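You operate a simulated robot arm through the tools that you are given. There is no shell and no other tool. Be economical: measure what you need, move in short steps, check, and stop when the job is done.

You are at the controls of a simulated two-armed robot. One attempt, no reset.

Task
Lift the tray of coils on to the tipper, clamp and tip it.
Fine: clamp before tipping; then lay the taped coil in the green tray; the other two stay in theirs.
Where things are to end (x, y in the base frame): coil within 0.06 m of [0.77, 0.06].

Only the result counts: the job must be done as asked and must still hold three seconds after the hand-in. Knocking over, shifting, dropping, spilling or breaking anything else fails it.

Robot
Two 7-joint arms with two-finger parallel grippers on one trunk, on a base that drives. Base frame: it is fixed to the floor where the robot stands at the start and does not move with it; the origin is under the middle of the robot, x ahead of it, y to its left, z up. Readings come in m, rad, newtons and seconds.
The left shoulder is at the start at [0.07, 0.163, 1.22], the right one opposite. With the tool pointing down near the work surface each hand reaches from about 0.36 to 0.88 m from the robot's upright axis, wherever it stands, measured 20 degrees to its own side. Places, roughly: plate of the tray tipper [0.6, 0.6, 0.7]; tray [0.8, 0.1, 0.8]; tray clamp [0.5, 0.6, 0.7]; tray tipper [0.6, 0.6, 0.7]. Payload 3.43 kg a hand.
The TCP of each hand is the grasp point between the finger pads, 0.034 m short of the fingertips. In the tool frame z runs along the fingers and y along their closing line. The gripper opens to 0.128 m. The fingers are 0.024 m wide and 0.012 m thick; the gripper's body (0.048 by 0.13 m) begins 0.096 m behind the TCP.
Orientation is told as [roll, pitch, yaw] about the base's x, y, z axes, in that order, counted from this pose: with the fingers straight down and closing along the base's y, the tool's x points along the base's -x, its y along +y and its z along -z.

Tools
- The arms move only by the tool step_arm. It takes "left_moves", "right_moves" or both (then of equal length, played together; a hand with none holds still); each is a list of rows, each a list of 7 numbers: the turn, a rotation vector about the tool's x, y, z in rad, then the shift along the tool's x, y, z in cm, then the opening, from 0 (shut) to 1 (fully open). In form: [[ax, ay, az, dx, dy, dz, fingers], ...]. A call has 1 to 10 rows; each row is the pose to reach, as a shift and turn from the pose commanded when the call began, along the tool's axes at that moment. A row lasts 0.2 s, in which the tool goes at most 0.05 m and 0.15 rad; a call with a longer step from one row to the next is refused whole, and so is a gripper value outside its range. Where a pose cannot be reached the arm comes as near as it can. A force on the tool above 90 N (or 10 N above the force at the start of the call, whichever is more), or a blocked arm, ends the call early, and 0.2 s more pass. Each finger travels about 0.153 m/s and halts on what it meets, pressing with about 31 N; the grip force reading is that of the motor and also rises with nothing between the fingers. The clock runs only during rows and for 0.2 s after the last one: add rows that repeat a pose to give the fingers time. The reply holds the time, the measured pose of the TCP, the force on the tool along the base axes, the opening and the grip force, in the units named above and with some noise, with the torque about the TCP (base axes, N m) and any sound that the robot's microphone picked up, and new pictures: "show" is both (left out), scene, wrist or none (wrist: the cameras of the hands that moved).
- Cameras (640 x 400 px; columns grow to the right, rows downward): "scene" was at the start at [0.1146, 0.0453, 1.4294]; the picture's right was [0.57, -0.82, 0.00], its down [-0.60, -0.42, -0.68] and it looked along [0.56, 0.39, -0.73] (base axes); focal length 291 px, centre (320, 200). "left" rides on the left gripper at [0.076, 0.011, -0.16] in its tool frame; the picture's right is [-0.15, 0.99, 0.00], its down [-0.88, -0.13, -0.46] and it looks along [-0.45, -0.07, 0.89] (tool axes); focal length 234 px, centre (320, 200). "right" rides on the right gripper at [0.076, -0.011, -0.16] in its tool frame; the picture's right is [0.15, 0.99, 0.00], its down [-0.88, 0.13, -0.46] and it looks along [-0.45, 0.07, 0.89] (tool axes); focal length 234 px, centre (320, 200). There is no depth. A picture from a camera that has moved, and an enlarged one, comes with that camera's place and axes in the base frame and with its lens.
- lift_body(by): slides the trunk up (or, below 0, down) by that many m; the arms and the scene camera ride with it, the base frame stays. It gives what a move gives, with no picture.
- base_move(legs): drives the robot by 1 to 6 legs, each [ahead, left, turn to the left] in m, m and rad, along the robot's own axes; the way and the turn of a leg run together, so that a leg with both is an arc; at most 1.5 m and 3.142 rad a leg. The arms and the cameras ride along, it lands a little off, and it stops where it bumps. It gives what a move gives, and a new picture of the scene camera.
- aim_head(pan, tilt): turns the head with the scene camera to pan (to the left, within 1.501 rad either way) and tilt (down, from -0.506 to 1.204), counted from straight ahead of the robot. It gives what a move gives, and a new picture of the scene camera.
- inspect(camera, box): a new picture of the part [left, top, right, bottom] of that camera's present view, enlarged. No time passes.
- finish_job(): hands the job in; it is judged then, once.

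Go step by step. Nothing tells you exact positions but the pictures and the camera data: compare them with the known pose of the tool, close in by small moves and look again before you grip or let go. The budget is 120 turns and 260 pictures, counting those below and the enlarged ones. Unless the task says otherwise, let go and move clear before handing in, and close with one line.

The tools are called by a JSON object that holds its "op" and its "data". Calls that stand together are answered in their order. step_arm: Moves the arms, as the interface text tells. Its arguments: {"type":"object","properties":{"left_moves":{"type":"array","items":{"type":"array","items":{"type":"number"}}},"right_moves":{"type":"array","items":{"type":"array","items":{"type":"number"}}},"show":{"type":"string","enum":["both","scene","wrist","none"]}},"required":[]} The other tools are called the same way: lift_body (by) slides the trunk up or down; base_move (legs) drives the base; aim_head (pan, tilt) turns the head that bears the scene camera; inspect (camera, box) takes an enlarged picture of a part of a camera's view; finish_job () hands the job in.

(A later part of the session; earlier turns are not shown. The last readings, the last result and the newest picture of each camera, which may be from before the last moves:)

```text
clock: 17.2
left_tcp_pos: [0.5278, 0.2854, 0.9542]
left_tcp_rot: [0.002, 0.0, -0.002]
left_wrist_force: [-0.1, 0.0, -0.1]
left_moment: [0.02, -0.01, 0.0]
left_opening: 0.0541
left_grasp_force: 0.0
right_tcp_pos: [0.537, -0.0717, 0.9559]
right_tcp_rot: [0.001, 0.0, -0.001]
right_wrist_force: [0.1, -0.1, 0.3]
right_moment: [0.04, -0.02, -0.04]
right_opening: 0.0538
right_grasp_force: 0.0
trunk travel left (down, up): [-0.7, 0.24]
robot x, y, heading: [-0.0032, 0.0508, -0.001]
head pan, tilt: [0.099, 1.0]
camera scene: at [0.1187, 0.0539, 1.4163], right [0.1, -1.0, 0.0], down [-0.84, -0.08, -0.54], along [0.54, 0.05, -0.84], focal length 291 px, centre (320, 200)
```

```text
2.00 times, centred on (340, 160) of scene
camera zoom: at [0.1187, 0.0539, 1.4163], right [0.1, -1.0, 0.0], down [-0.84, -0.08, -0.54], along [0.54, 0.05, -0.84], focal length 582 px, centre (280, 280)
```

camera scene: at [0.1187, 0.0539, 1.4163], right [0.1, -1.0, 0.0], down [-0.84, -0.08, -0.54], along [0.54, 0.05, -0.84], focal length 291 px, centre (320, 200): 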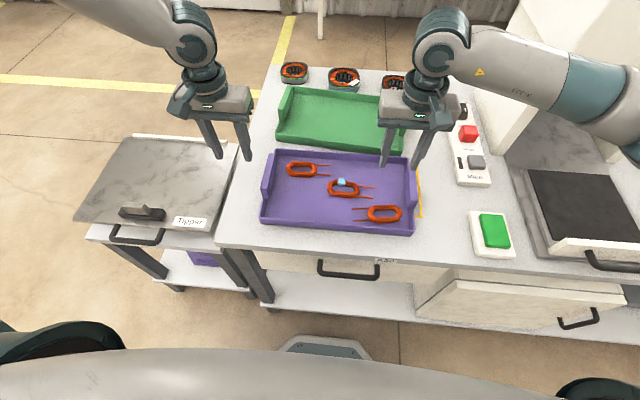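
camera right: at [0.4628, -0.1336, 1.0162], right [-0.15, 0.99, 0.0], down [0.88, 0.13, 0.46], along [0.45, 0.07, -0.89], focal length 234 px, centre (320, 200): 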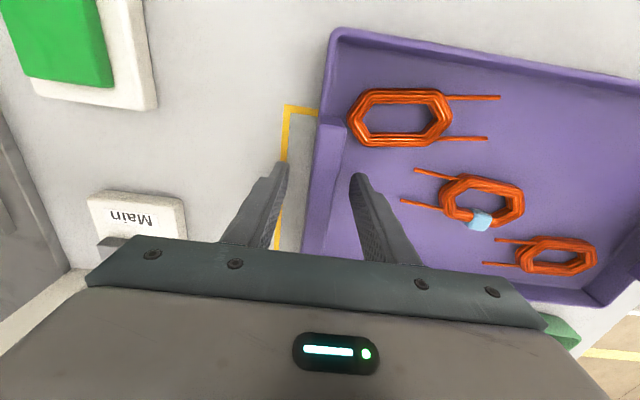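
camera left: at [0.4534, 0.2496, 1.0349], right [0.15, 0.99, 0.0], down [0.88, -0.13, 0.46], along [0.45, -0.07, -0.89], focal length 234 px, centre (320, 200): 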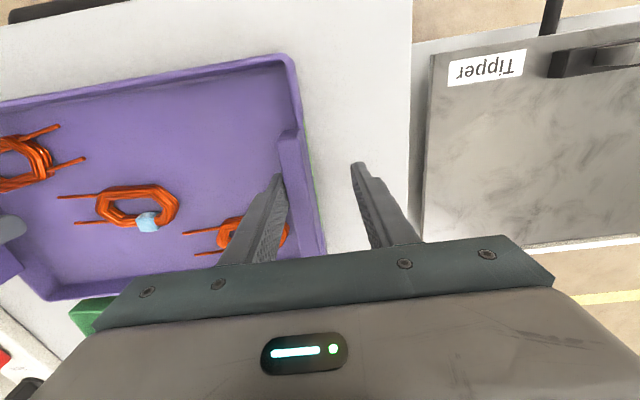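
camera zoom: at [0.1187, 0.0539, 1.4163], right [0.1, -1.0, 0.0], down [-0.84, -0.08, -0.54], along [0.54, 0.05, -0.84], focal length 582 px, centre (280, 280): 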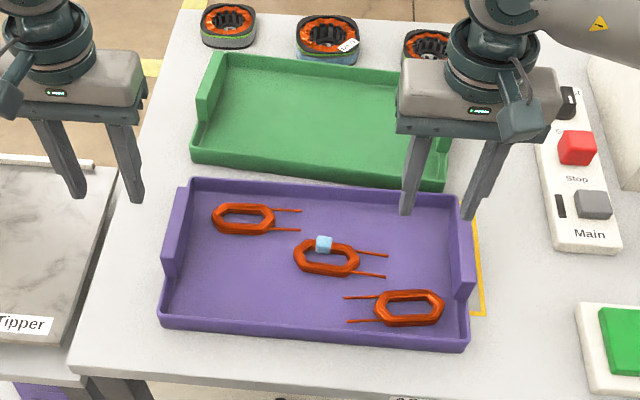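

The tray hasn't moved and the robot is now centred on it. I'll line up over the slabs again, then go down in the same call.

{"op": "step_arm", "data": {"left_moves": [[0, 0, 0, -1, -3.3, 0, 0.42], [0, 0, 0, -1, -6.6, 0, 0.42], [0, 0, 0, -1, -6.6, 3, 0.42], [0, 0, 0, -1, -6.6, 5.5, 0.42], [0, 0, 0, -1, -6.6, 5.5, 0.42]], "right_moves": [[0, 0, 0, 0, -2.5, 0, 0.42], [0, 0, 0, 0, -5, 0, 0.42], [0, 0, 0, 0, -5, 3, 0.42], [0, 0, 0, 0, -5, 5.7, 0.42], [0, 0, 0, 0, -5, 5.7, 0.42]], "show": "wrist"}}

```text
clock: 18.4
left_tcp_pos: [0.5273, 0.2469, 0.919]
left_tcp_rot: [0.0, -0.002, -0.003]
left_wrist_force: [-0.8, 0.4, 0.9]
left_moment: [-0.03, 0.03, 0.01]
left_opening: 0.0537
left_grasp_force: 0.0
left hand out of reach, approached as far as the arm can: row 2, 3, 4, 5
right_tcp_pos: [0.5379, -0.1211, 0.8988]
right_tcp_rot: [0.001, 0.0, -0.004]
right_wrist_force: [0.0, -0.5, 0.4]
right_moment: [-0.01, -0.01, 0.05]
right_opening: 0.0538
right_grasp_force: 0.0
trunk travel left (down, up): [-0.7, 0.24]
robot x, y, heading: [-0.0001, 0.0514, -0.008]
head pan, tilt: [0.099, 1.0]
camera right: at [0.4616, -0.1334, 1.0597], right [-0.14, 0.99, 0.0], down [0.88, 0.13, 0.46], along [0.45, 0.07, -0.89], focal length 234 px, centre (320, 200)
camera left: at [0.4519, 0.2583, 1.0795], right [0.15, 0.99, 0.0], down [0.88, -0.13, 0.46], along [0.45, -0.07, -0.89], focal length 234 px, centre (320, 200)
```

right: 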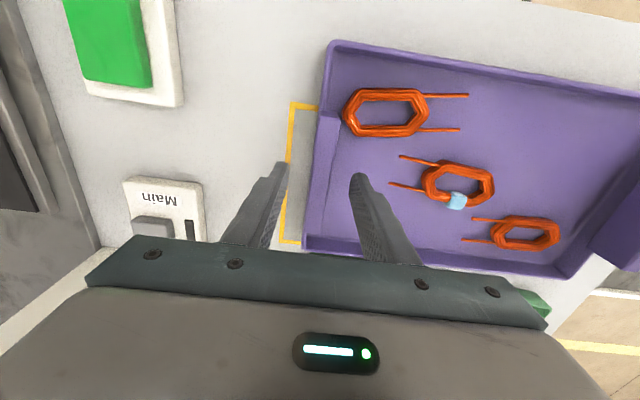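
left: 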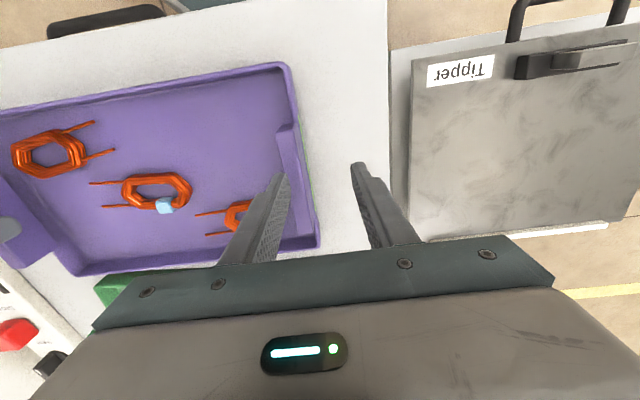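

The left arm's reach shrinks toward the centre, so the tray is better placed more to its left. I'll raise the hands and drive right to y≈-0.09.

{"op": "step_arm", "data": {"left_moves": [[0, 0, 0, 0, 2, -4, 0.42], [0, 0, 0, 0, 3, -6, 0.42]], "right_moves": [[0, 0, 0, 0, 0, -4, 0.42], [0, 0, 0, 0, 0, -8, 0.42]], "show": "none"}}

{"op": "base_move", "data": {"legs": [[0, -0.14, 0]]}}

```text
clock: 19.0
left_tcp_pos: [0.5277, 0.2761, 0.9773]
left_tcp_rot: [-0.002, 0.0, -0.002]
left_wrist_force: [-0.1, -0.4, -0.1]
left_moment: [0.03, 0.0, -0.01]
left_opening: 0.0538
left_grasp_force: 0.0
right_tcp_pos: [0.5376, -0.1207, 0.9795]
right_tcp_rot: [0.0, 0.0, -0.002]
right_wrist_force: [0.6, -0.4, -0.5]
right_moment: [0.0, 0.01, 0.02]
right_opening: 0.054
right_grasp_force: 0.1
trunk travel left (down, up): [-0.7, 0.24]
robot x, y, heading: [0.0004, 0.0542, 0.001]
head pan, tilt: [0.099, 1.0]
```

```text
clock: 20.4
left_tcp_pos: [0.5276, 0.1328, 0.9793]
left_tcp_rot: [-0.002, 0.001, -0.006]
left_wrist_force: [1.1, -0.5, 0.2]
left_moment: [-0.01, 0.02, -0.02]
left_opening: 0.0538
left_grasp_force: 0.1
right_tcp_pos: [0.5372, -0.265, 0.9781]
right_tcp_rot: [0.0, 0.0, -0.003]
right_wrist_force: [-1.0, 0.2, 0.5]
right_moment: [0.02, -0.01, -0.01]
right_opening: 0.0539
right_grasp_force: 0.0
trunk travel left (down, up): [-0.7, 0.24]
robot x, y, heading: [-0.0009, -0.0948, -0.003]
head pan, tilt: [0.099, 1.0]
camera scene: at [0.1183, -0.0865, 1.4163], right [0.1, -1.0, 0.0], down [-0.84, -0.08, -0.54], along [0.54, 0.05, -0.84], focal length 291 px, centre (320, 200)
```

scene: 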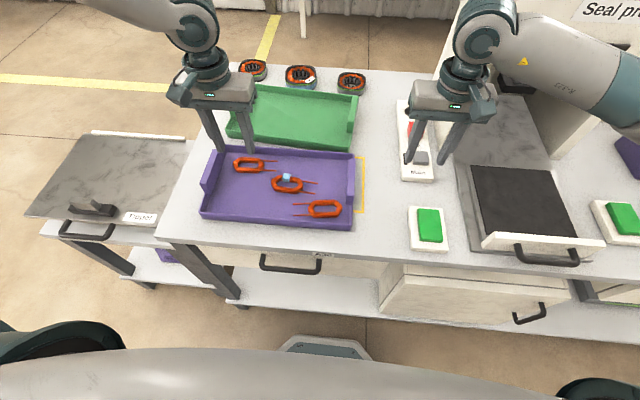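

Clear of everything. I'll bring the hands back over the slabs.

{"op": "step_arm", "data": {"left_moves": [[0, 0, 0, -1, 3, 0, 0.42], [0, 0, 0, -1, 6, 0, 0.42], [0, 0, 0, -1, 8.6, 0, 0.42], [0, 0, 0, -1, 8.6, 4, 0.42], [0, 0, 0, -1, 8.6, 8, 0.42], [0, 0, 0, -1, 8.6, 8, 0.42]], "right_moves": [[0, 0, 0, 0, 4.5, 0, 0.42], [0, 0, 0, 0, 9, 0, 0.42], [0, 0, 0, 0, 13.5, 0, 0.42], [0, 0, 0, 0, 14.4, 4, 0.42], [0, 0, 0, 0, 14.4, 7.9, 0.42], [0, 0, 0, 0, 14.4, 7.9, 0.42]], "show": "wrist"}}

```text
clock: 21.8
left_tcp_pos: [0.5374, 0.2187, 0.8972]
left_tcp_rot: [-0.001, -0.001, -0.002]
left_wrist_force: [0.1, -1.0, 0.4]
left_moment: [-0.04, 0.0, 0.0]
left_opening: 0.054
left_grasp_force: 0.0
right_tcp_pos: [0.5356, -0.1198, 0.901]
right_tcp_rot: [0.001, 0.0, -0.003]
right_wrist_force: [0.2, 0.2, -0.2]
right_moment: [-0.01, -0.02, -0.03]
right_opening: 0.0538
right_grasp_force: 0.0
trunk travel left (down, up): [-0.7, 0.24]
robot x, y, heading: [-0.0011, -0.0944, 0.002]
head pan, tilt: [0.099, 1.0]
camera right: at [0.4606, -0.132, 1.0617], right [-0.14, 0.99, 0.0], down [0.88, 0.13, 0.46], along [0.45, 0.07, -0.89], focal length 234 px, centre (320, 200)
camera left: at [0.4635, 0.2296, 1.058], right [0.15, 0.99, 0.0], down [0.88, -0.13, 0.46], along [0.45, -0.07, -0.89], focal length 234 px, centre (320, 200)
```

right: 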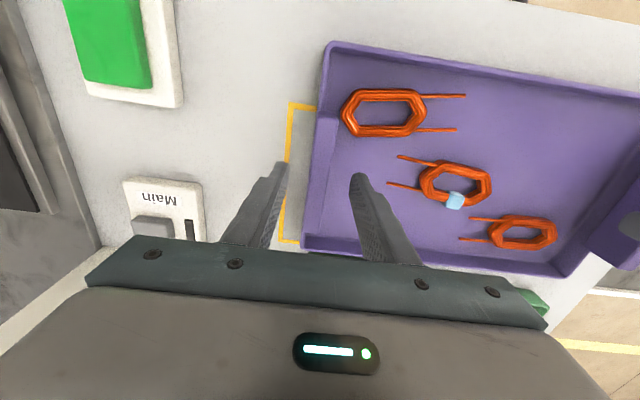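
left: 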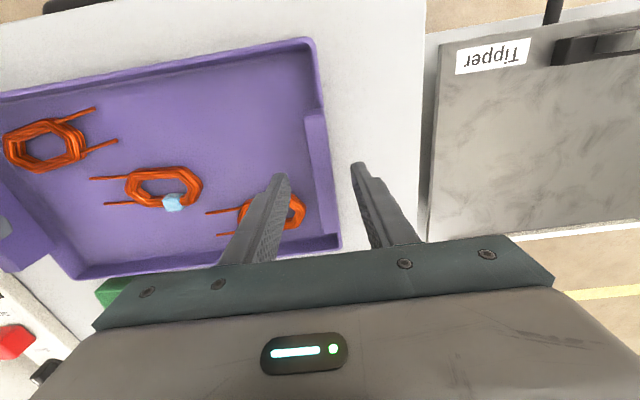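

Both hands reach now. I'll lower to z≈0.855.

{"op": "step_arm", "data": {"left_moves": [[0, 0, 0, 0, 0, 2, 0.42], [0, 0, 0, 0, 0, 4.2, 0.42], [0, 0, 0, 0, 0, 4.2, 0.42]], "right_moves": [[0, 0, 0, 0, 0, 2, 0.42], [0, 0, 0, 0, 0, 4.6, 0.42], [0, 0, 0, 0, 0, 4.6, 0.42]], "show": "wrist"}}

{"op": "inspect", "data": {"camera": "scene", "box": [160, 80, 420, 250]}}

```text
clock: 22.6
left_tcp_pos: [0.539, 0.2182, 0.8555]
left_tcp_rot: [-0.001, 0.0, -0.006]
left_wrist_force: [-0.2, 0.9, -0.1]
left_moment: [-0.01, -0.02, 0.02]
left_opening: 0.0535
left_grasp_force: 0.0
right_tcp_pos: [0.5383, -0.1213, 0.8548]
right_tcp_rot: [0.0, 0.0, -0.006]
right_wrist_force: [-0.8, 0.5, -1.3]
right_moment: [0.0, -0.04, 0.0]
right_opening: 0.0541
right_grasp_force: 0.1
trunk travel left (down, up): [-0.7, 0.24]
robot x, y, heading: [-0.0039, -0.0969, -0.008]
head pan, tilt: [0.099, 1.0]
camera right: at [0.4624, -0.1327, 1.0151], right [-0.14, 0.99, 0.0], down [0.88, 0.13, 0.46], along [0.45, 0.06, -0.89], focal length 234 px, centre (320, 200)
camera left: at [0.4645, 0.2292, 1.0162], right [0.15, 0.99, 0.0], down [0.88, -0.13, 0.46], along [0.45, -0.07, -0.89], focal length 234 px, centre (320, 200)
```

right: 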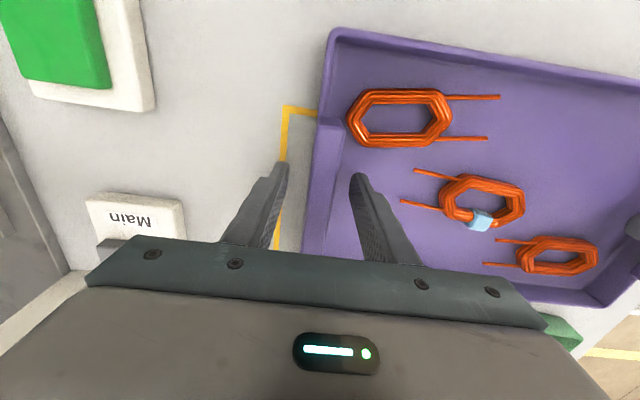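
left: 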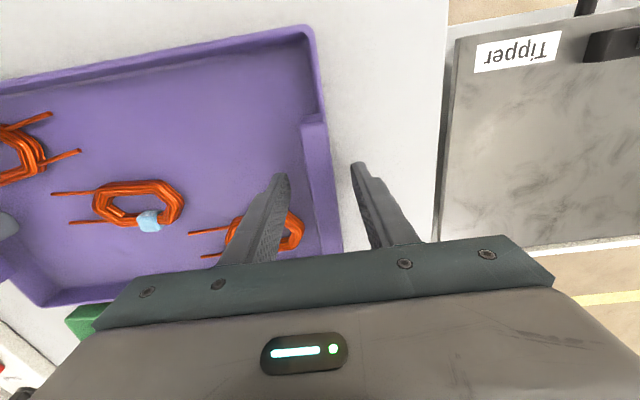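

```text
2.35 times, centred on (290, 165) of scene
camera zoom: at [0.1178, -0.0875, 1.4164], right [0.1, -1.0, 0.0], down [-0.84, -0.08, -0.54], along [0.54, 0.05, -0.84], focal length 685 px, centre (391, 282)
```

zoom: 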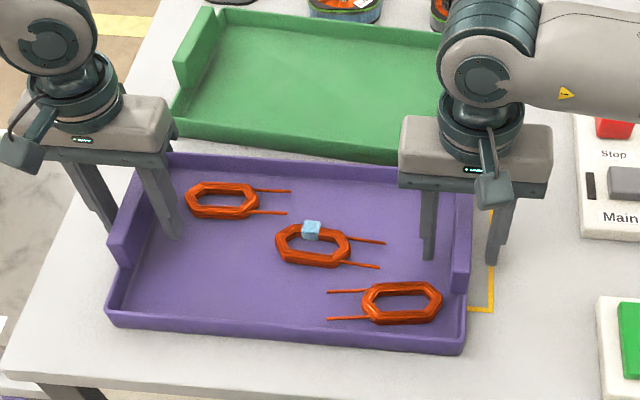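

The fingers are beside the slabs. I'll close both grippers.

{"op": "step_arm", "data": {"left_moves": [[0, 0, 0, 0, 0, 0.4, 0.42], [0, 0, 0, 0, 0, 0.4, 0.25], [0, 0, 0, 0, 0, 0.4, 0.12], [0, 0, 0, 0, 0, 0.4, 0], [0, 0, 0, 0, 0, 0.4, 0], [0, 0, 0, 0, 0, 0.4, 0]], "right_moves": [[0, 0, 0, 0, 0, 0.4, 0.42], [0, 0, 0, 0, 0, 0.4, 0.25], [0, 0, 0, 0, 0, 0.4, 0.12], [0, 0, 0, 0, 0, 0.4, 0], [0, 0, 0, 0, 0, 0.4, 0], [0, 0, 0, 0, 0, 0.4, 0]], "show": "wrist"}}

{"op": "inspect", "data": {"camera": "scene", "box": [160, 80, 420, 250]}}

```text
clock: 23.9
left_tcp_pos: [0.5399, 0.2206, 0.8506]
left_tcp_rot: [0.002, 0.001, -0.003]
left_wrist_force: [5.3, 30.3, 5.2]
left_moment: [-0.32, 0.06, 0.47]
left_opening: 0.0179
left_grasp_force: 30.9
right_tcp_pos: [0.5386, -0.1215, 0.8489]
right_tcp_rot: [-0.003, 0.002, -0.005]
right_wrist_force: [-3.0, -26.5, 2.4]
right_moment: [0.45, 0.04, 0.64]
right_opening: 0.0177
right_grasp_force: 30.8
trunk travel left (down, up): [-0.7, 0.24]
robot x, y, heading: [-0.0001, -0.0921, -0.004]
head pan, tilt: [0.099, 1.0]
camera right: at [0.4626, -0.1336, 1.0107], right [-0.14, 0.99, 0.0], down [0.88, 0.13, 0.45], along [0.45, 0.06, -0.89], focal length 234 px, centre (320, 200)
camera left: at [0.4651, 0.2305, 1.0122], right [0.15, 0.99, 0.0], down [0.88, -0.13, 0.46], along [0.45, -0.07, -0.89], focal length 234 px, centre (320, 200)
```

right: 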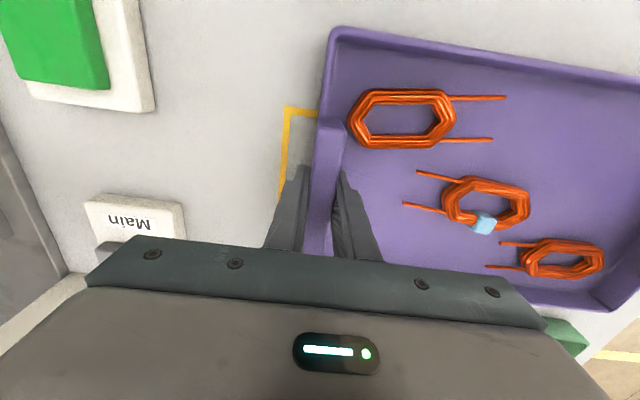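
left: 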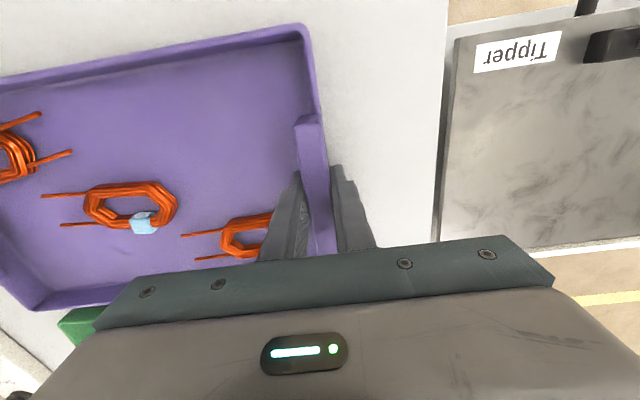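

```text
2.35 times, centred on (290, 165) of scene
camera zoom: at [0.118, -0.0872, 1.4164], right [0.1, -1.0, 0.0], down [-0.84, -0.08, -0.54], along [0.54, 0.05, -0.84], focal length 685 px, centre (391, 282)
```

zoom: 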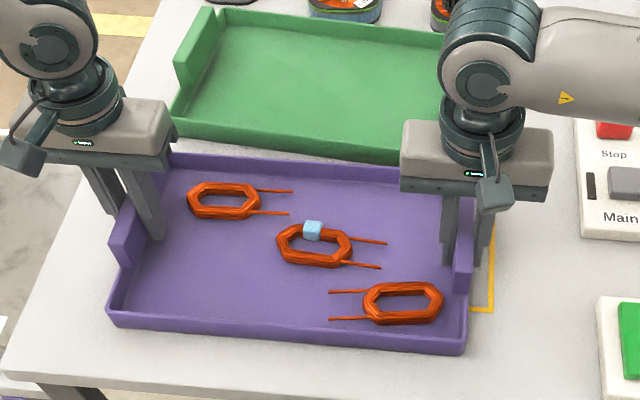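

Both grips are firm on slabs about 18 mm thick, but the hands strain against each other along y. I'll ease them 3 mm outward to relieve it.

{"op": "step_arm", "data": {"left_moves": [[0, 0, 0, 0, 0.3, 0, 0], [0, 0, 0, 0, 0.3, 0, 0]], "right_moves": [[0, 0, 0, 0, -0.3, 0, 0], [0, 0, 0, 0, -0.3, 0, 0]], "show": "none"}}

```text
clock: 24.6
left_tcp_pos: [0.5394, 0.2188, 0.8524]
left_tcp_rot: [-0.003, 0.0, -0.005]
left_wrist_force: [2.3, 7.4, 1.4]
left_moment: [1.07, -0.13, 0.43]
left_opening: 0.0179
left_grasp_force: 31.4
right_tcp_pos: [0.5373, -0.1232, 0.8509]
right_tcp_rot: [0.002, -0.001, -0.004]
right_wrist_force: [1.3, -3.9, 3.7]
right_moment: [-1.1, 0.71, 0.06]
right_opening: 0.0181
right_grasp_force: 31.2
trunk travel left (down, up): [-0.7, 0.24]
robot x, y, heading: [-0.0018, -0.0921, -0.004]
head pan, tilt: [0.099, 1.0]
```

The strain is gone. Now I'll lift the tray with the trunk.

{"op": "lift_body", "data": {"by": 0.06}}

{"op": "inspect", "data": {"camera": "scene", "box": [160, 80, 420, 250]}}

```text
clock: 25.6
left_tcp_pos: [0.5406, 0.2179, 0.911]
left_tcp_rot: [-0.003, 0.001, -0.007]
left_wrist_force: [2.4, -16.0, -5.1]
left_moment: [1.08, 0.64, 0.32]
left_opening: 0.018
left_grasp_force: 31.5
right_tcp_pos: [0.5382, -0.1225, 0.9088]
right_tcp_rot: [0.004, 0.004, -0.004]
right_wrist_force: [-1.3, 15.5, -3.9]
right_moment: [-0.82, -0.6, 0.18]
right_opening: 0.018
right_grasp_force: 30.8
trunk travel left (down, up): [-0.76, 0.18]
robot x, y, heading: [-0.0008, -0.0893, -0.002]
head pan, tilt: [0.099, 1.0]
```

```text
2.35 times, centred on (290, 165) of scene
camera zoom: at [0.1194, -0.0873, 1.4761], right [0.09, -1.0, 0.0], down [-0.84, -0.08, -0.54], along [0.54, 0.05, -0.84], focal length 685 px, centre (391, 282)
```

zoom: 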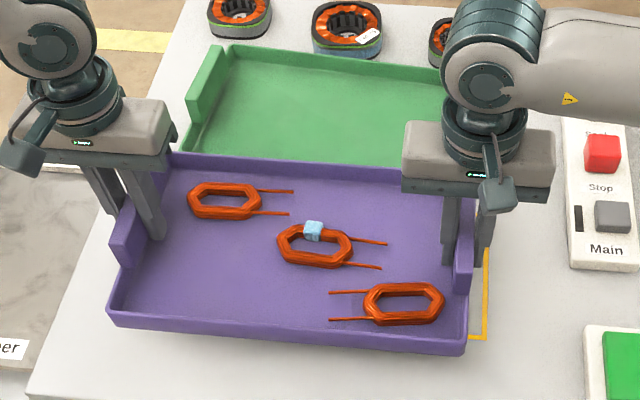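

The tray is off the bench and level, with the coils in place. I'll raise it a bit more and carry it left over the tipper by driving.

{"op": "lift_body", "data": {"by": 0.05}}

{"op": "base_move", "data": {"legs": [[0, 0.26, 0]]}}

{"op": "base_move", "data": {"legs": [[0, 0.27, 0]]}}

```text
clock: 26.5
left_tcp_pos: [0.5415, 0.2187, 0.9609]
left_tcp_rot: [-0.003, 0.0, -0.005]
left_wrist_force: [0.7, -27.9, -4.4]
left_moment: [1.0, 0.32, 0.34]
left_opening: 0.0177
left_grasp_force: 30.7
right_tcp_pos: [0.5379, -0.1242, 0.9579]
right_tcp_rot: [0.003, 0.0, -0.004]
right_wrist_force: [-1.6, 28.5, -3.0]
right_moment: [-0.76, -0.25, 0.06]
right_opening: 0.0181
right_grasp_force: 30.7
trunk travel left (down, up): [-0.81, 0.13]
robot x, y, heading: [0.0005, -0.0922, -0.008]
head pan, tilt: [0.099, 1.0]
```

```text
clock: 28.3
left_tcp_pos: [0.5425, 0.4774, 0.9616]
left_tcp_rot: [-0.003, -0.001, -0.007]
left_wrist_force: [0.3, -34.6, -5.1]
left_moment: [1.02, 0.06, 0.29]
left_opening: 0.0181
left_grasp_force: 31.0
right_tcp_pos: [0.5384, 0.1346, 0.9601]
right_tcp_rot: [0.005, 0.0, -0.006]
right_wrist_force: [-0.9, 34.6, -3.1]
right_moment: [-0.73, -0.07, 0.15]
right_opening: 0.0179
right_grasp_force: 31.4
trunk travel left (down, up): [-0.81, 0.13]
robot x, y, heading: [-0.0005, 0.1661, -0.004]
head pan, tilt: [0.099, 1.0]
camera scene: at [0.1206, 0.1702, 1.5262], right [0.09, -1.0, 0.0], down [-0.84, -0.08, -0.54], along [0.54, 0.05, -0.84], focal length 291 px, centre (320, 200)
```

scene: 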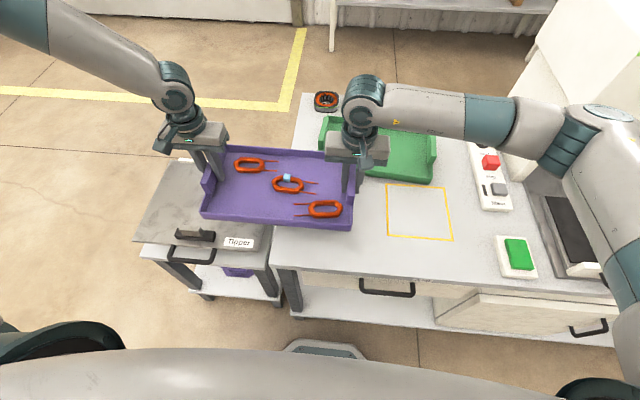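

```text
clock: 30.2
left_tcp_pos: [0.545, 0.7443, 0.9612]
left_tcp_rot: [0.0, 0.0, -0.011]
left_wrist_force: [1.6, -4.5, -5.2]
left_moment: [1.26, 0.08, 0.29]
left_opening: 0.018
left_grasp_force: 31.3
right_tcp_pos: [0.5402, 0.4028, 0.959]
right_tcp_rot: [0.005, 0.001, -0.007]
right_wrist_force: [-2.1, 2.8, -3.7]
right_moment: [-0.97, -0.1, 0.12]
right_opening: 0.0182
right_grasp_force: 31.7
trunk travel left (down, up): [-0.81, 0.13]
robot x, y, heading: [0.0017, 0.4333, -0.008]
head pan, tilt: [0.099, 1.0]
camera scene: at [0.1225, 0.4394, 1.5262], right [0.09, -1.0, 0.0], down [-0.84, -0.08, -0.54], along [0.54, 0.05, -0.84], focal length 291 px, centre (320, 200)
```

scene: 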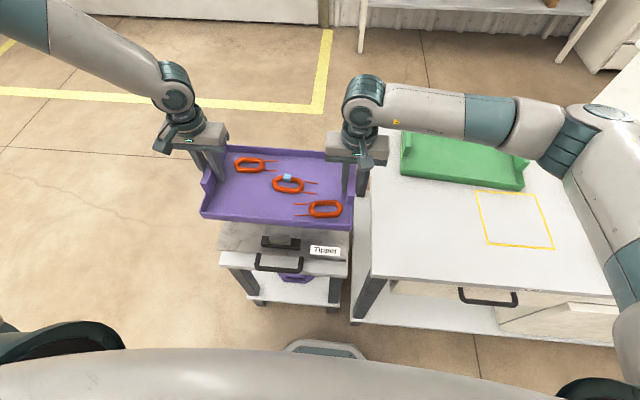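

The tray hangs over the tipper, centred at y≈0.574. I'll move it 8.5 cm further forward so its rear edge comes just short of the lip (near face x≈0.748), and 1 cm left.

{"op": "step_arm", "data": {"left_moves": [[0, 0, 0, -2, 0.2, 0, 0], [0, 0, 0, -4, 0.5, 0, 0], [0, 0, 0, -6, 0.8, 0, 0], [0, 0, 0, -7.5, 1, 0, 0], [0, 0, 0, -8.3, 1, 0, 0]], "right_moves": [[0, 0, 0, -2, 0.2, 0, 0], [0, 0, 0, -4, 0.5, 0, 0], [0, 0, 0, -6, 0.8, 0, 0], [0, 0, 0, -7.5, 1, 0, 0], [0, 0, 0, -8.3, 1, 0, 0]], "show": "scene"}}

{"op": "aim_head", "data": {"pan": 0.25, "tilt": 0.95}}

{"op": "inspect", "data": {"camera": "scene", "box": [180, 60, 460, 260]}}

```text
clock: 31.4
left_tcp_pos: [0.6221, 0.7583, 0.9715]
left_tcp_rot: [-0.006, -0.002, -0.01]
left_wrist_force: [4.2, -15.6, -13.7]
left_moment: [1.65, -0.01, 0.81]
left_opening: 0.0191
left_grasp_force: 31.3
left hand out of reach, approached as far as the arm can: row 4, 5
right_tcp_pos: [0.6227, 0.4157, 0.9603]
right_tcp_rot: [0.007, 0.0, -0.005]
right_wrist_force: [-5.3, 16.2, 5.3]
right_moment: [1.3, 0.02, 0.69]
right_opening: 0.0182
right_grasp_force: 31.0
trunk travel left (down, up): [-0.81, 0.13]
robot x, y, heading: [0.0022, 0.4354, -0.009]
head pan, tilt: [0.099, 1.0]
camera scene: at [0.1229, 0.4407, 1.5262], right [0.09, -1.0, 0.0], down [-0.84, -0.08, -0.54], along [0.54, 0.05, -0.84], focal length 291 px, centre (320, 200)
```

scene: 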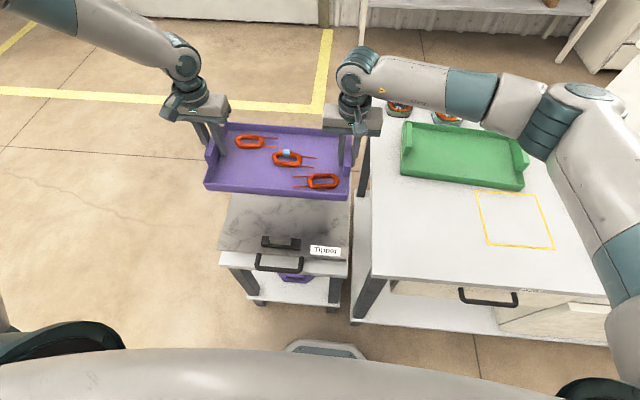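

```text
clock: 32.1
left_tcp_pos: [0.6215, 0.7585, 0.972]
left_tcp_rot: [-0.008, 0.0, -0.011]
left_wrist_force: [3.6, -28.9, -12.6]
left_moment: [1.48, 0.0, 0.77]
left_opening: 0.0196
left_grasp_force: 31.5
right_tcp_pos: [0.6226, 0.4157, 0.9607]
right_tcp_rot: [0.009, 0.001, -0.007]
right_wrist_force: [-4.4, 27.8, 5.3]
right_moment: [1.2, -0.01, 0.64]
right_opening: 0.0184
right_grasp_force: 30.7
trunk travel left (down, up): [-0.81, 0.13]
robot x, y, heading: [-0.0019, 0.4371, -0.011]
head pan, tilt: [0.25, 0.949]
camera scene: at [0.1239, 0.4517, 1.5298], right [0.24, -0.97, 0.0], down [-0.79, -0.19, -0.58], along [0.56, 0.14, -0.81], focal length 291 px, centre (320, 200)
```

scene: 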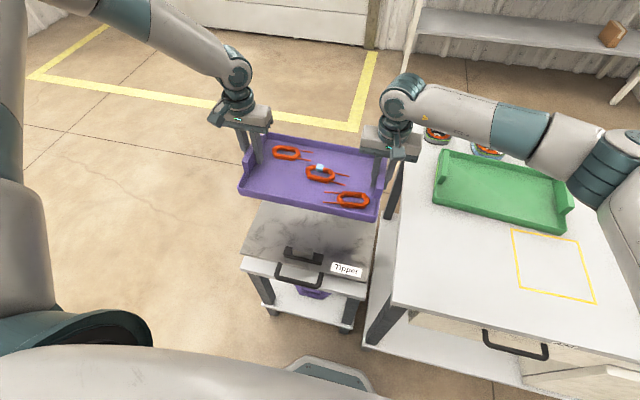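

```text
2.00 times, centred on (320, 160) of scene
camera zoom: at [0.1239, 0.4517, 1.5298], right [0.24, -0.97, 0.0], down [-0.79, -0.19, -0.58], along [0.56, 0.14, -0.81], focal length 582 px, centre (320, 280)
```

zoom: 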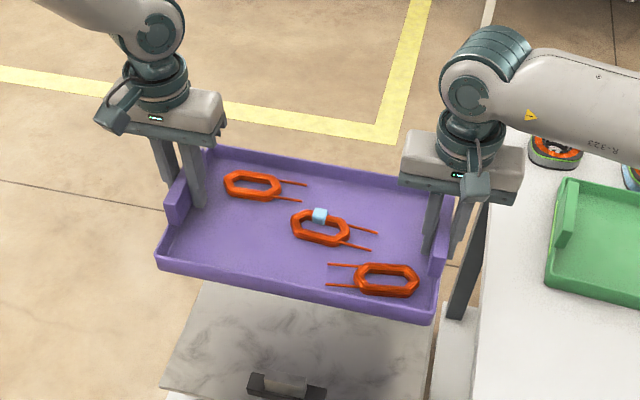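

The left arm hit its reach limit and sits about 1 cm high. I'll bring the hands back 4 cm and level them, then make up the distance by driving forward.

{"op": "step_arm", "data": {"left_moves": [[0, 0, 0, 1.5, 0, 0.3, 0], [0, 0, 0, 3, 0, 0.7, 0], [0, 0, 0, 4, 0, 1.1, 0], [0, 0, 0, 4, 0, 1.1, 0]], "right_moves": [[0, 0, 0, 1.5, 0, 0, 0], [0, 0, 0, 3, 0, 0, 0], [0, 0, 0, 4, 0, 0, 0], [0, 0, 0, 4, 0, 0, 0]], "show": "none"}}

```text
clock: 33.1
left_tcp_pos: [0.582, 0.7579, 0.9608]
left_tcp_rot: [-0.011, -0.004, -0.01]
left_wrist_force: [5.3, -39.3, -2.0]
left_moment: [0.6, 0.33, 0.8]
left_opening: 0.0184
left_grasp_force: 30.6
right_tcp_pos: [0.5843, 0.4144, 0.9594]
right_tcp_rot: [0.008, 0.001, -0.002]
right_wrist_force: [-4.3, 40.3, -6.4]
right_moment: [-1.31, -0.3, 0.71]
right_opening: 0.0186
right_grasp_force: 31.1
trunk travel left (down, up): [-0.81, 0.13]
robot x, y, heading: [0.0032, 0.435, -0.011]
head pan, tilt: [0.25, 0.949]
```

{"op": "step_arm", "data": {"left_moves": [[0, 0, 0, 0, -0.2, 0, 0], [0, 0, 0, 0, -0.4, 0, 0], [0, 0, 0, 0, -0.4, 0, 0]], "right_moves": [[0, 0, 0, 0, 0.2, 0, 0], [0, 0, 0, 0, 0.4, 0, 0], [0, 0, 0, 0, 0.4, 0, 0]], "show": "none"}}

{"op": "base_move", "data": {"legs": [[0.045, 0, 0.01]]}}

{"op": "inspect", "data": {"camera": "scene", "box": [180, 60, 460, 260]}}

```text
clock: 33.9
left_tcp_pos: [0.5819, 0.7574, 0.9598]
left_tcp_rot: [-0.002, -0.003, -0.01]
left_wrist_force: [5.1, -12.8, -0.7]
left_moment: [-0.11, -0.78, 0.9]
left_opening: 0.0185
left_grasp_force: 31.1
right_tcp_pos: [0.585, 0.4139, 0.9595]
right_tcp_rot: [0.0, 0.001, -0.007]
right_wrist_force: [-5.0, 12.2, -8.1]
right_moment: [-1.13, 0.77, 0.78]
right_opening: 0.0186
right_grasp_force: 31.8
trunk travel left (down, up): [-0.81, 0.13]
robot x, y, heading: [0.0008, 0.4326, -0.008]
head pan, tilt: [0.25, 0.949]
```

```text
clock: 34.8
left_tcp_pos: [0.6171, 0.7623, 0.9633]
left_tcp_rot: [-0.002, -0.005, 0.001]
left_wrist_force: [2.7, 2.2, 1.3]
left_moment: [-0.34, -0.75, 0.79]
left_opening: 0.0183
left_grasp_force: 30.4
right_tcp_pos: [0.6244, 0.4198, 0.962]
right_tcp_rot: [0.003, -0.004, 0.0]
right_wrist_force: [-5.7, -1.9, -8.8]
right_moment: [-1.35, 0.62, 0.72]
right_opening: 0.0186
right_grasp_force: 31.2
trunk travel left (down, up): [-0.81, 0.13]
robot x, y, heading: [0.0461, 0.4337, 0.006]
head pan, tilt: [0.25, 0.949]
camera scene: at [0.16, 0.4523, 1.5307], right [0.25, -0.97, 0.0], down [-0.79, -0.2, -0.59], along [0.57, 0.14, -0.81], focal length 291 px, centre (320, 200)
```

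scene: 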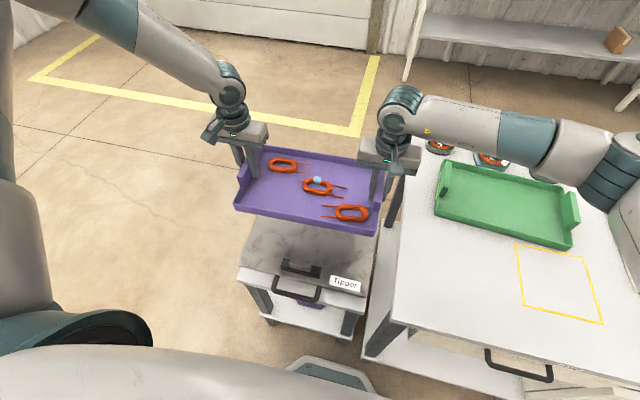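

```text
2.00 times, centred on (320, 160) of scene
camera zoom: at [0.16, 0.4523, 1.5307], right [0.25, -0.97, 0.0], down [-0.79, -0.2, -0.59], along [0.57, 0.14, -0.81], focal length 582 px, centre (320, 280)
```

zoom: 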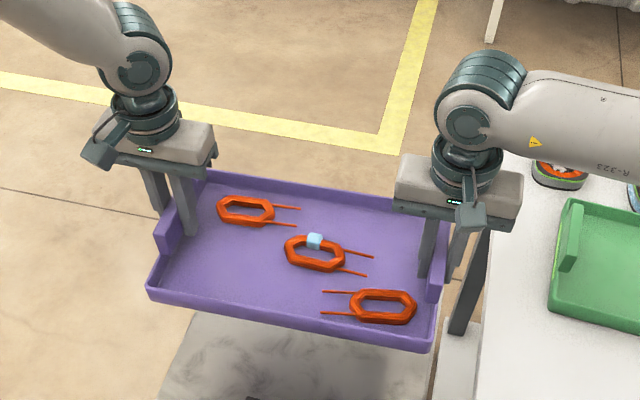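

The tray is at about (0.621, 0.591) and slightly skewed. I'll trim it 0.7 cm right and square it, then lower most of the way with the trunk.

{"op": "step_arm", "data": {"left_moves": [[0, 0, 0, -0.4, -0.4, 0, 0], [0, 0, 0, -0.7, -0.8, 0, 0], [0, 0, 0, -0.7, -0.8, 0, 0]], "right_moves": [[0, 0, 0, 0, -0.3, 0, 0], [0, 0, 0, 0, -0.7, 0, 0], [0, 0, 0, 0, -0.7, 0, 0]], "show": "none"}}

{"op": "lift_body", "data": {"by": -0.13}}

{"op": "aim_head", "data": {"pan": 0.25, "tilt": 0.85}}

{"op": "inspect", "data": {"camera": "scene", "box": [180, 100, 460, 300]}}

```text
clock: 35.6
left_tcp_pos: [0.6294, 0.7545, 0.9596]
left_tcp_rot: [-0.002, 0.002, 0.002]
left_wrist_force: [2.8, 8.8, -1.7]
left_moment: [-0.12, -0.55, 0.41]
left_opening: 0.0182
left_grasp_force: 31.4
right_tcp_pos: [0.6308, 0.4129, 0.9579]
right_tcp_rot: [-0.002, 0.003, 0.002]
right_wrist_force: [-2.2, -6.8, -7.1]
right_moment: [-0.72, 0.64, 0.49]
right_opening: 0.0178
right_grasp_force: 31.1
trunk travel left (down, up): [-0.81, 0.13]
robot x, y, heading: [0.0463, 0.4357, 0.0]
head pan, tilt: [0.25, 0.949]
```

```text
clock: 37.2
left_tcp_pos: [0.6278, 0.7541, 0.8307]
left_tcp_rot: [0.001, 0.001, 0.002]
left_wrist_force: [3.2, 18.4, -0.2]
left_moment: [-0.31, -0.48, 0.62]
left_opening: 0.0179
left_grasp_force: 30.6
right_tcp_pos: [0.6294, 0.4125, 0.8297]
right_tcp_rot: [-0.001, 0.002, 0.001]
right_wrist_force: [-3.7, -18.1, -9.1]
right_moment: [-0.95, 0.47, 0.68]
right_opening: 0.0181
right_grasp_force: 31.2
trunk travel left (down, up): [-0.68, 0.26]
robot x, y, heading: [0.0475, 0.4346, -0.001]
head pan, tilt: [0.25, 0.949]
```

```text
clock: 37.9
left_tcp_pos: [0.628, 0.7549, 0.8302]
left_tcp_rot: [0.002, -0.001, 0.004]
left_wrist_force: [3.4, 20.4, -1.2]
left_moment: [-0.36, -0.14, 0.55]
left_opening: 0.0177
left_grasp_force: 30.6
right_tcp_pos: [0.6292, 0.4121, 0.8292]
right_tcp_rot: [-0.001, 0.002, 0.001]
right_wrist_force: [-4.5, -21.7, -7.7]
right_moment: [-0.88, 0.12, 0.61]
right_opening: 0.0182
right_grasp_force: 31.3
trunk travel left (down, up): [-0.68, 0.26]
robot x, y, heading: [0.0423, 0.433, -0.001]
head pan, tilt: [0.25, 0.85]
camera scene: at [0.1729, 0.4541, 1.4073], right [0.25, -0.97, 0.0], down [-0.73, -0.19, -0.66], along [0.64, 0.16, -0.75], focal length 291 px, centre (320, 200)
```

scene: 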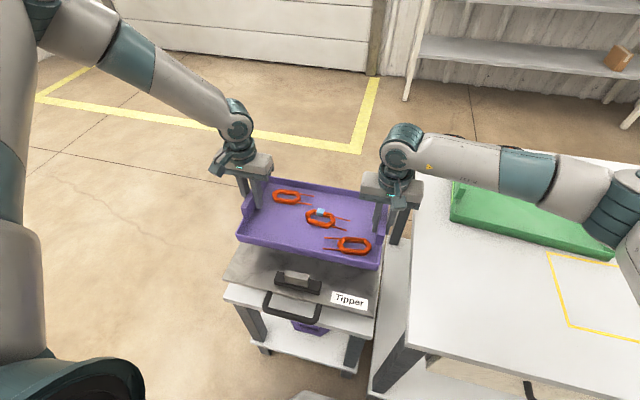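

```text
2.00 times, centred on (320, 200) of scene
camera zoom: at [0.1729, 0.4541, 1.4073], right [0.25, -0.97, 0.0], down [-0.73, -0.19, -0.66], along [0.64, 0.16, -0.75], focal length 582 px, centre (320, 200)
```

zoom: 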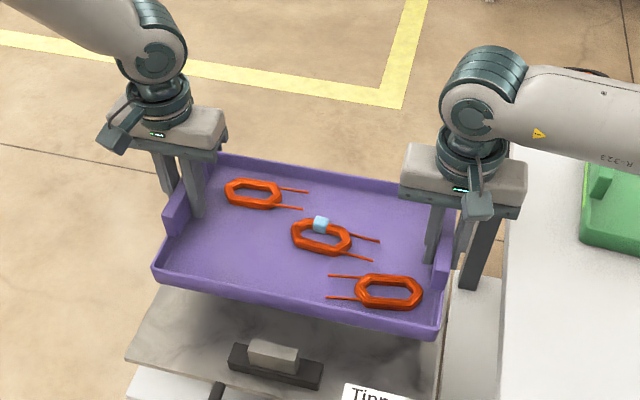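

The tray is about 6 cm above the plate. I'll pull it back 5 mm for lip clearance, then lower further.

{"op": "step_arm", "data": {"left_moves": [[0, 0, 0, 0.5, 0.2, 0, 0], [0, 0, 0, 0.5, 0.2, 1, 0], [0, 0, 0, 0.5, 0.2, 2, 0], [0, 0, 0, 0.5, 0.2, 3, 0], [0, 0, 0, 0.5, 0.2, 4, 0]], "right_moves": [[0, 0, 0, 0.5, -0.2, 0, 0], [0, 0, 0, 0.5, -0.2, 1, 0], [0, 0, 0, 0.5, -0.2, 2, 0], [0, 0, 0, 0.5, -0.2, 3, 0], [0, 0, 0, 0.5, -0.2, 4, 0]], "show": "wrist"}}

{"op": "inspect", "data": {"camera": "scene", "box": [200, 130, 420, 310]}}

```text
clock: 39.1
left_tcp_pos: [0.6152, 0.7596, 0.81]
left_tcp_rot: [-0.009, -0.003, -0.003]
left_wrist_force: [4.9, -44.6, -15.9]
left_moment: [1.55, 0.11, 0.85]
left_opening: 0.0212
left_grasp_force: 31.1
left hand out of reach, approached as far as the arm can: row 3, 4, 5
right_tcp_pos: [0.6237, 0.417, 0.7917]
right_tcp_rot: [0.015, 0.001, 0.007]
right_wrist_force: [-4.0, 42.7, 6.8]
right_moment: [1.39, -0.11, 0.62]
right_opening: 0.0192
right_grasp_force: 30.8
trunk travel left (down, up): [-0.68, 0.26]
robot x, y, heading: [0.0483, 0.4329, -0.002]
head pan, tilt: [0.25, 0.85]
camera right: at [0.5474, 0.4016, 0.9518], right [-0.15, 0.99, 0.01], down [0.88, 0.13, 0.46], along [0.45, 0.08, -0.89], focal length 234 px, centre (320, 200)
camera left: at [0.54, 0.772, 0.9708], right [0.15, 0.99, -0.01], down [0.88, -0.13, 0.46], along [0.45, -0.08, -0.89], focal length 234 px, centre (320, 200)
```

right: 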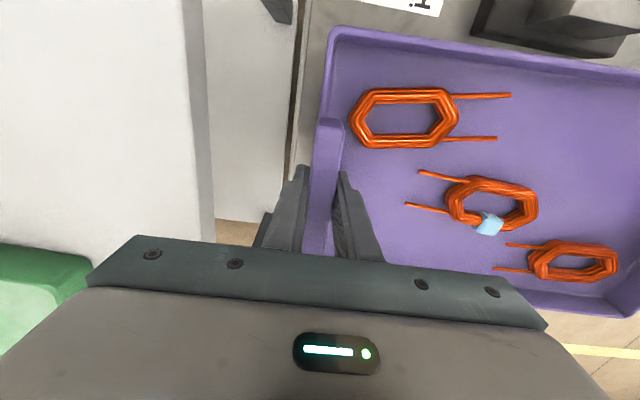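
left: 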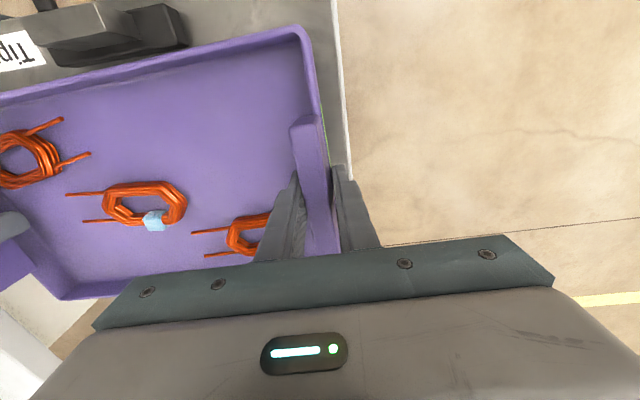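

```text
2.22 times, centred on (310, 220) of scene
camera zoom: at [0.1734, 0.4541, 1.4073], right [0.25, -0.97, 0.0], down [-0.73, -0.19, -0.66], along [0.64, 0.16, -0.75], focal length 647 px, centre (342, 156)
```

zoom: 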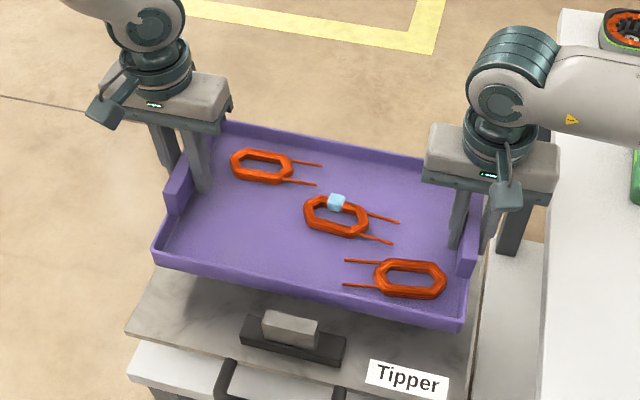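

The left arm's limit again tilts the tray slightly. I'll level it at a height both arms can hold and do the rest of the lowering with the trunk.

{"op": "step_arm", "data": {"left_moves": [[0, 0, 0, 0, -0.2, -0.3, 0], [0, 0, 0, -0.2, -0.4, -0.6, 0], [0, 0, 0, -0.3, -0.6, -0.8, 0], [0, 0, 0, -0.3, -0.6, -0.8, 0]], "right_moves": [[0, 0, 0, 0.1, 0, -0.9, 0], [0, 0, 0, 0.3, 0, -1.8, 0], [0, 0, 0, 0.5, 0, -2.6, 0], [0, 0, 0, 0.5, 0, -2.6, 0]], "show": "none"}}

```text
clock: 40.1
left_tcp_pos: [0.6184, 0.7552, 0.8196]
left_tcp_rot: [-0.005, -0.005, 0.0]
left_wrist_force: [0.3, -41.0, -4.4]
left_moment: [0.9, 0.44, 0.28]
left_opening: 0.0182
left_grasp_force: 31.3
right_tcp_pos: [0.6183, 0.4129, 0.8144]
right_tcp_rot: [0.007, -0.001, 0.002]
right_wrist_force: [-0.8, 40.6, -4.6]
right_moment: [-0.99, -0.45, -0.06]
right_opening: 0.0182
right_grasp_force: 31.1
trunk travel left (down, up): [-0.68, 0.26]
robot x, y, heading: [0.0482, 0.4374, -0.002]
head pan, tilt: [0.25, 0.85]
```

{"op": "step_arm", "data": {"left_moves": [[0, 0, 0, 0, -0.4, 0, 0], [0, 0, 0, 0, -0.4, 0, 0]], "right_moves": [[0, 0, 0, 0, 0.4, 0, 0], [0, 0, 0, 0, 0.4, 0, 0]], "show": "none"}}

{"op": "lift_body", "data": {"by": -0.035}}

{"op": "inspect", "data": {"camera": "scene", "box": [200, 130, 420, 310]}}

{"op": "inspect", "data": {"camera": "left", "box": [0, 0, 400, 250]}}

```text
clock: 40.7
left_tcp_pos: [0.6173, 0.7556, 0.8185]
left_tcp_rot: [0.003, 0.001, 0.004]
left_wrist_force: [5.1, -11.5, -7.9]
left_moment: [0.73, -0.65, 0.69]
left_opening: 0.0179
left_grasp_force: 30.8
right_tcp_pos: [0.6194, 0.4115, 0.8135]
right_tcp_rot: [-0.003, 0.003, 0.0]
right_wrist_force: [-4.0, 11.4, -0.2]
right_moment: [0.55, 0.68, 0.79]
right_opening: 0.0181
right_grasp_force: 31.2
trunk travel left (down, up): [-0.68, 0.26]
robot x, y, heading: [0.0483, 0.4351, 0.002]
head pan, tilt: [0.25, 0.85]
```

```text
clock: 41.5
left_tcp_pos: [0.6161, 0.7543, 0.7836]
left_tcp_rot: [0.002, 0.0, 0.002]
left_wrist_force: [4.3, 6.2, -6.3]
left_moment: [0.55, -0.72, 0.8]
left_opening: 0.0179
left_grasp_force: 31.0
right_tcp_pos: [0.6196, 0.4135, 0.7791]
right_tcp_rot: [-0.001, 0.003, 0.0]
right_wrist_force: [-6.3, -4.9, -2.1]
right_moment: [0.35, 0.7, 0.79]
right_opening: 0.0178
right_grasp_force: 31.1
trunk travel left (down, up): [-0.645, 0.295]
robot x, y, heading: [0.0448, 0.4335, 0.002]
head pan, tilt: [0.25, 0.85]
```

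```text
2.22 times, centred on (310, 220) of scene
camera zoom: at [0.1722, 0.454, 1.3724], right [0.25, -0.97, 0.0], down [-0.73, -0.19, -0.66], along [0.64, 0.16, -0.75], focal length 647 px, centre (342, 156)
```

zoom: 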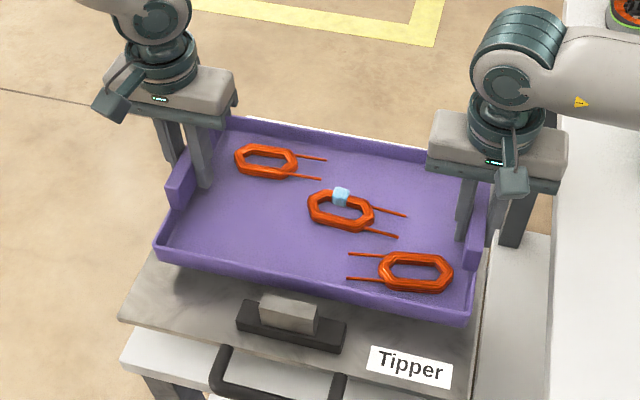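

```text
1.60 times, centred on (200, 125) of left
camera zoom: at [0.542, 0.7654, 0.9441], right [0.14, 0.99, 0.0], down [0.88, -0.13, 0.46], along [0.45, -0.06, -0.89], focal length 375 px, centre (512, 320)
```

zoom: 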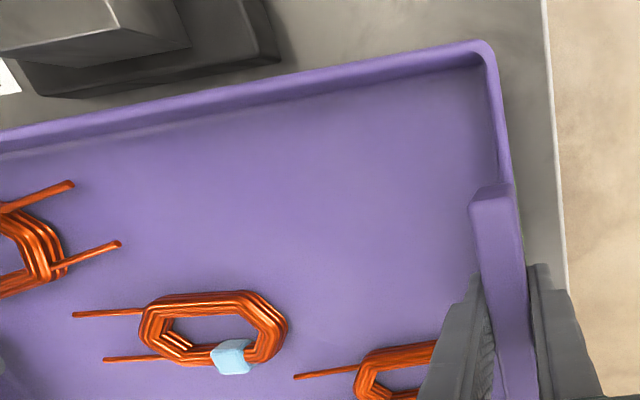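

The tray is about a centimetre above the plate, clear of both lip and clamp. I'll lower the last bit.

{"op": "lift_body", "data": {"by": -0.007}}

{"op": "lift_body", "data": {"by": -0.004}}

{"op": "inspect", "data": {"camera": "scene", "box": [200, 130, 420, 310]}}

```text
clock: 42.0
left_tcp_pos: [0.6174, 0.7547, 0.7752]
left_tcp_rot: [0.001, 0.0, 0.002]
left_wrist_force: [4.1, 13.8, -5.7]
left_moment: [0.48, -0.41, 0.8]
left_opening: 0.0178
left_grasp_force: 31.0
right_tcp_pos: [0.6208, 0.4128, 0.7723]
right_tcp_rot: [-0.002, 0.002, 0.0]
right_wrist_force: [-4.6, -15.7, -2.3]
right_moment: [0.25, 0.41, 0.8]
right_opening: 0.0181
right_grasp_force: 31.0
trunk travel left (down, up): [-0.638, 0.302]
robot x, y, heading: [0.0463, 0.435, 0.0]
head pan, tilt: [0.25, 0.85]
```

```text
clock: 42.6
left_tcp_pos: [0.6166, 0.7547, 0.7713]
left_tcp_rot: [0.002, 0.003, 0.003]
left_wrist_force: [3.7, 23.6, -4.9]
left_moment: [0.44, -0.14, 0.76]
left_opening: 0.018
left_grasp_force: 31.1
right_tcp_pos: [0.6188, 0.4127, 0.7677]
right_tcp_rot: [-0.003, 0.003, 0.0]
right_wrist_force: [-4.9, -23.4, -2.6]
right_moment: [0.23, 0.12, 0.76]
right_opening: 0.018
right_grasp_force: 31.4
trunk travel left (down, up): [-0.634, 0.306]
robot x, y, heading: [0.0483, 0.4327, -0.003]
head pan, tilt: [0.25, 0.85]
```

```text
2.22 times, centred on (310, 220) of scene
camera zoom: at [0.1728, 0.4541, 1.3613], right [0.25, -0.97, 0.0], down [-0.73, -0.19, -0.66], along [0.64, 0.16, -0.75], focal length 647 px, centre (342, 156)
```

zoom: 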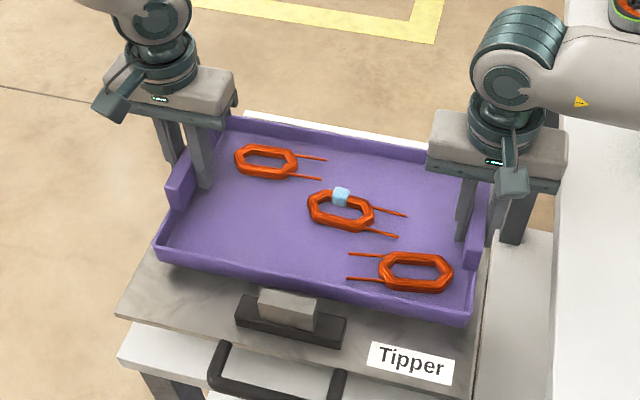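

Still hanging, with no contact yet. I'll continue in small steps.

{"op": "lift_body", "data": {"by": -0.005}}

{"op": "lift_body", "data": {"by": -0.004}}

```text
clock: 43.1
left_tcp_pos: [0.6173, 0.7542, 0.7678]
left_tcp_rot: [0.001, 0.002, 0.0]
left_wrist_force: [4.4, 29.9, -5.8]
left_moment: [0.42, 0.13, 0.78]
left_opening: 0.018
left_grasp_force: 30.5
right_tcp_pos: [0.6197, 0.4129, 0.7638]
right_tcp_rot: [-0.002, 0.0, -0.001]
right_wrist_force: [-4.4, -29.5, -2.7]
right_moment: [0.31, -0.13, 0.73]
right_opening: 0.018
right_grasp_force: 31.0
trunk travel left (down, up): [-0.629, 0.311]
robot x, y, heading: [0.0473, 0.4359, 0.0]
head pan, tilt: [0.25, 0.85]
```

```text
clock: 43.6
left_tcp_pos: [0.6159, 0.7544, 0.7628]
left_tcp_rot: [0.002, 0.003, 0.003]
left_wrist_force: [3.8, 32.8, -5.6]
left_moment: [0.26, 0.15, 0.7]
left_opening: 0.018
left_grasp_force: 31.0
right_tcp_pos: [0.6195, 0.4129, 0.7592]
right_tcp_rot: [-0.002, 0.001, 0.0]
right_wrist_force: [-3.6, -33.2, -3.3]
right_moment: [0.32, -0.17, 0.62]
right_opening: 0.018
right_grasp_force: 30.9
trunk travel left (down, up): [-0.625, 0.315]
robot x, y, heading: [0.0489, 0.4342, 0.003]
head pan, tilt: [0.25, 0.85]
```

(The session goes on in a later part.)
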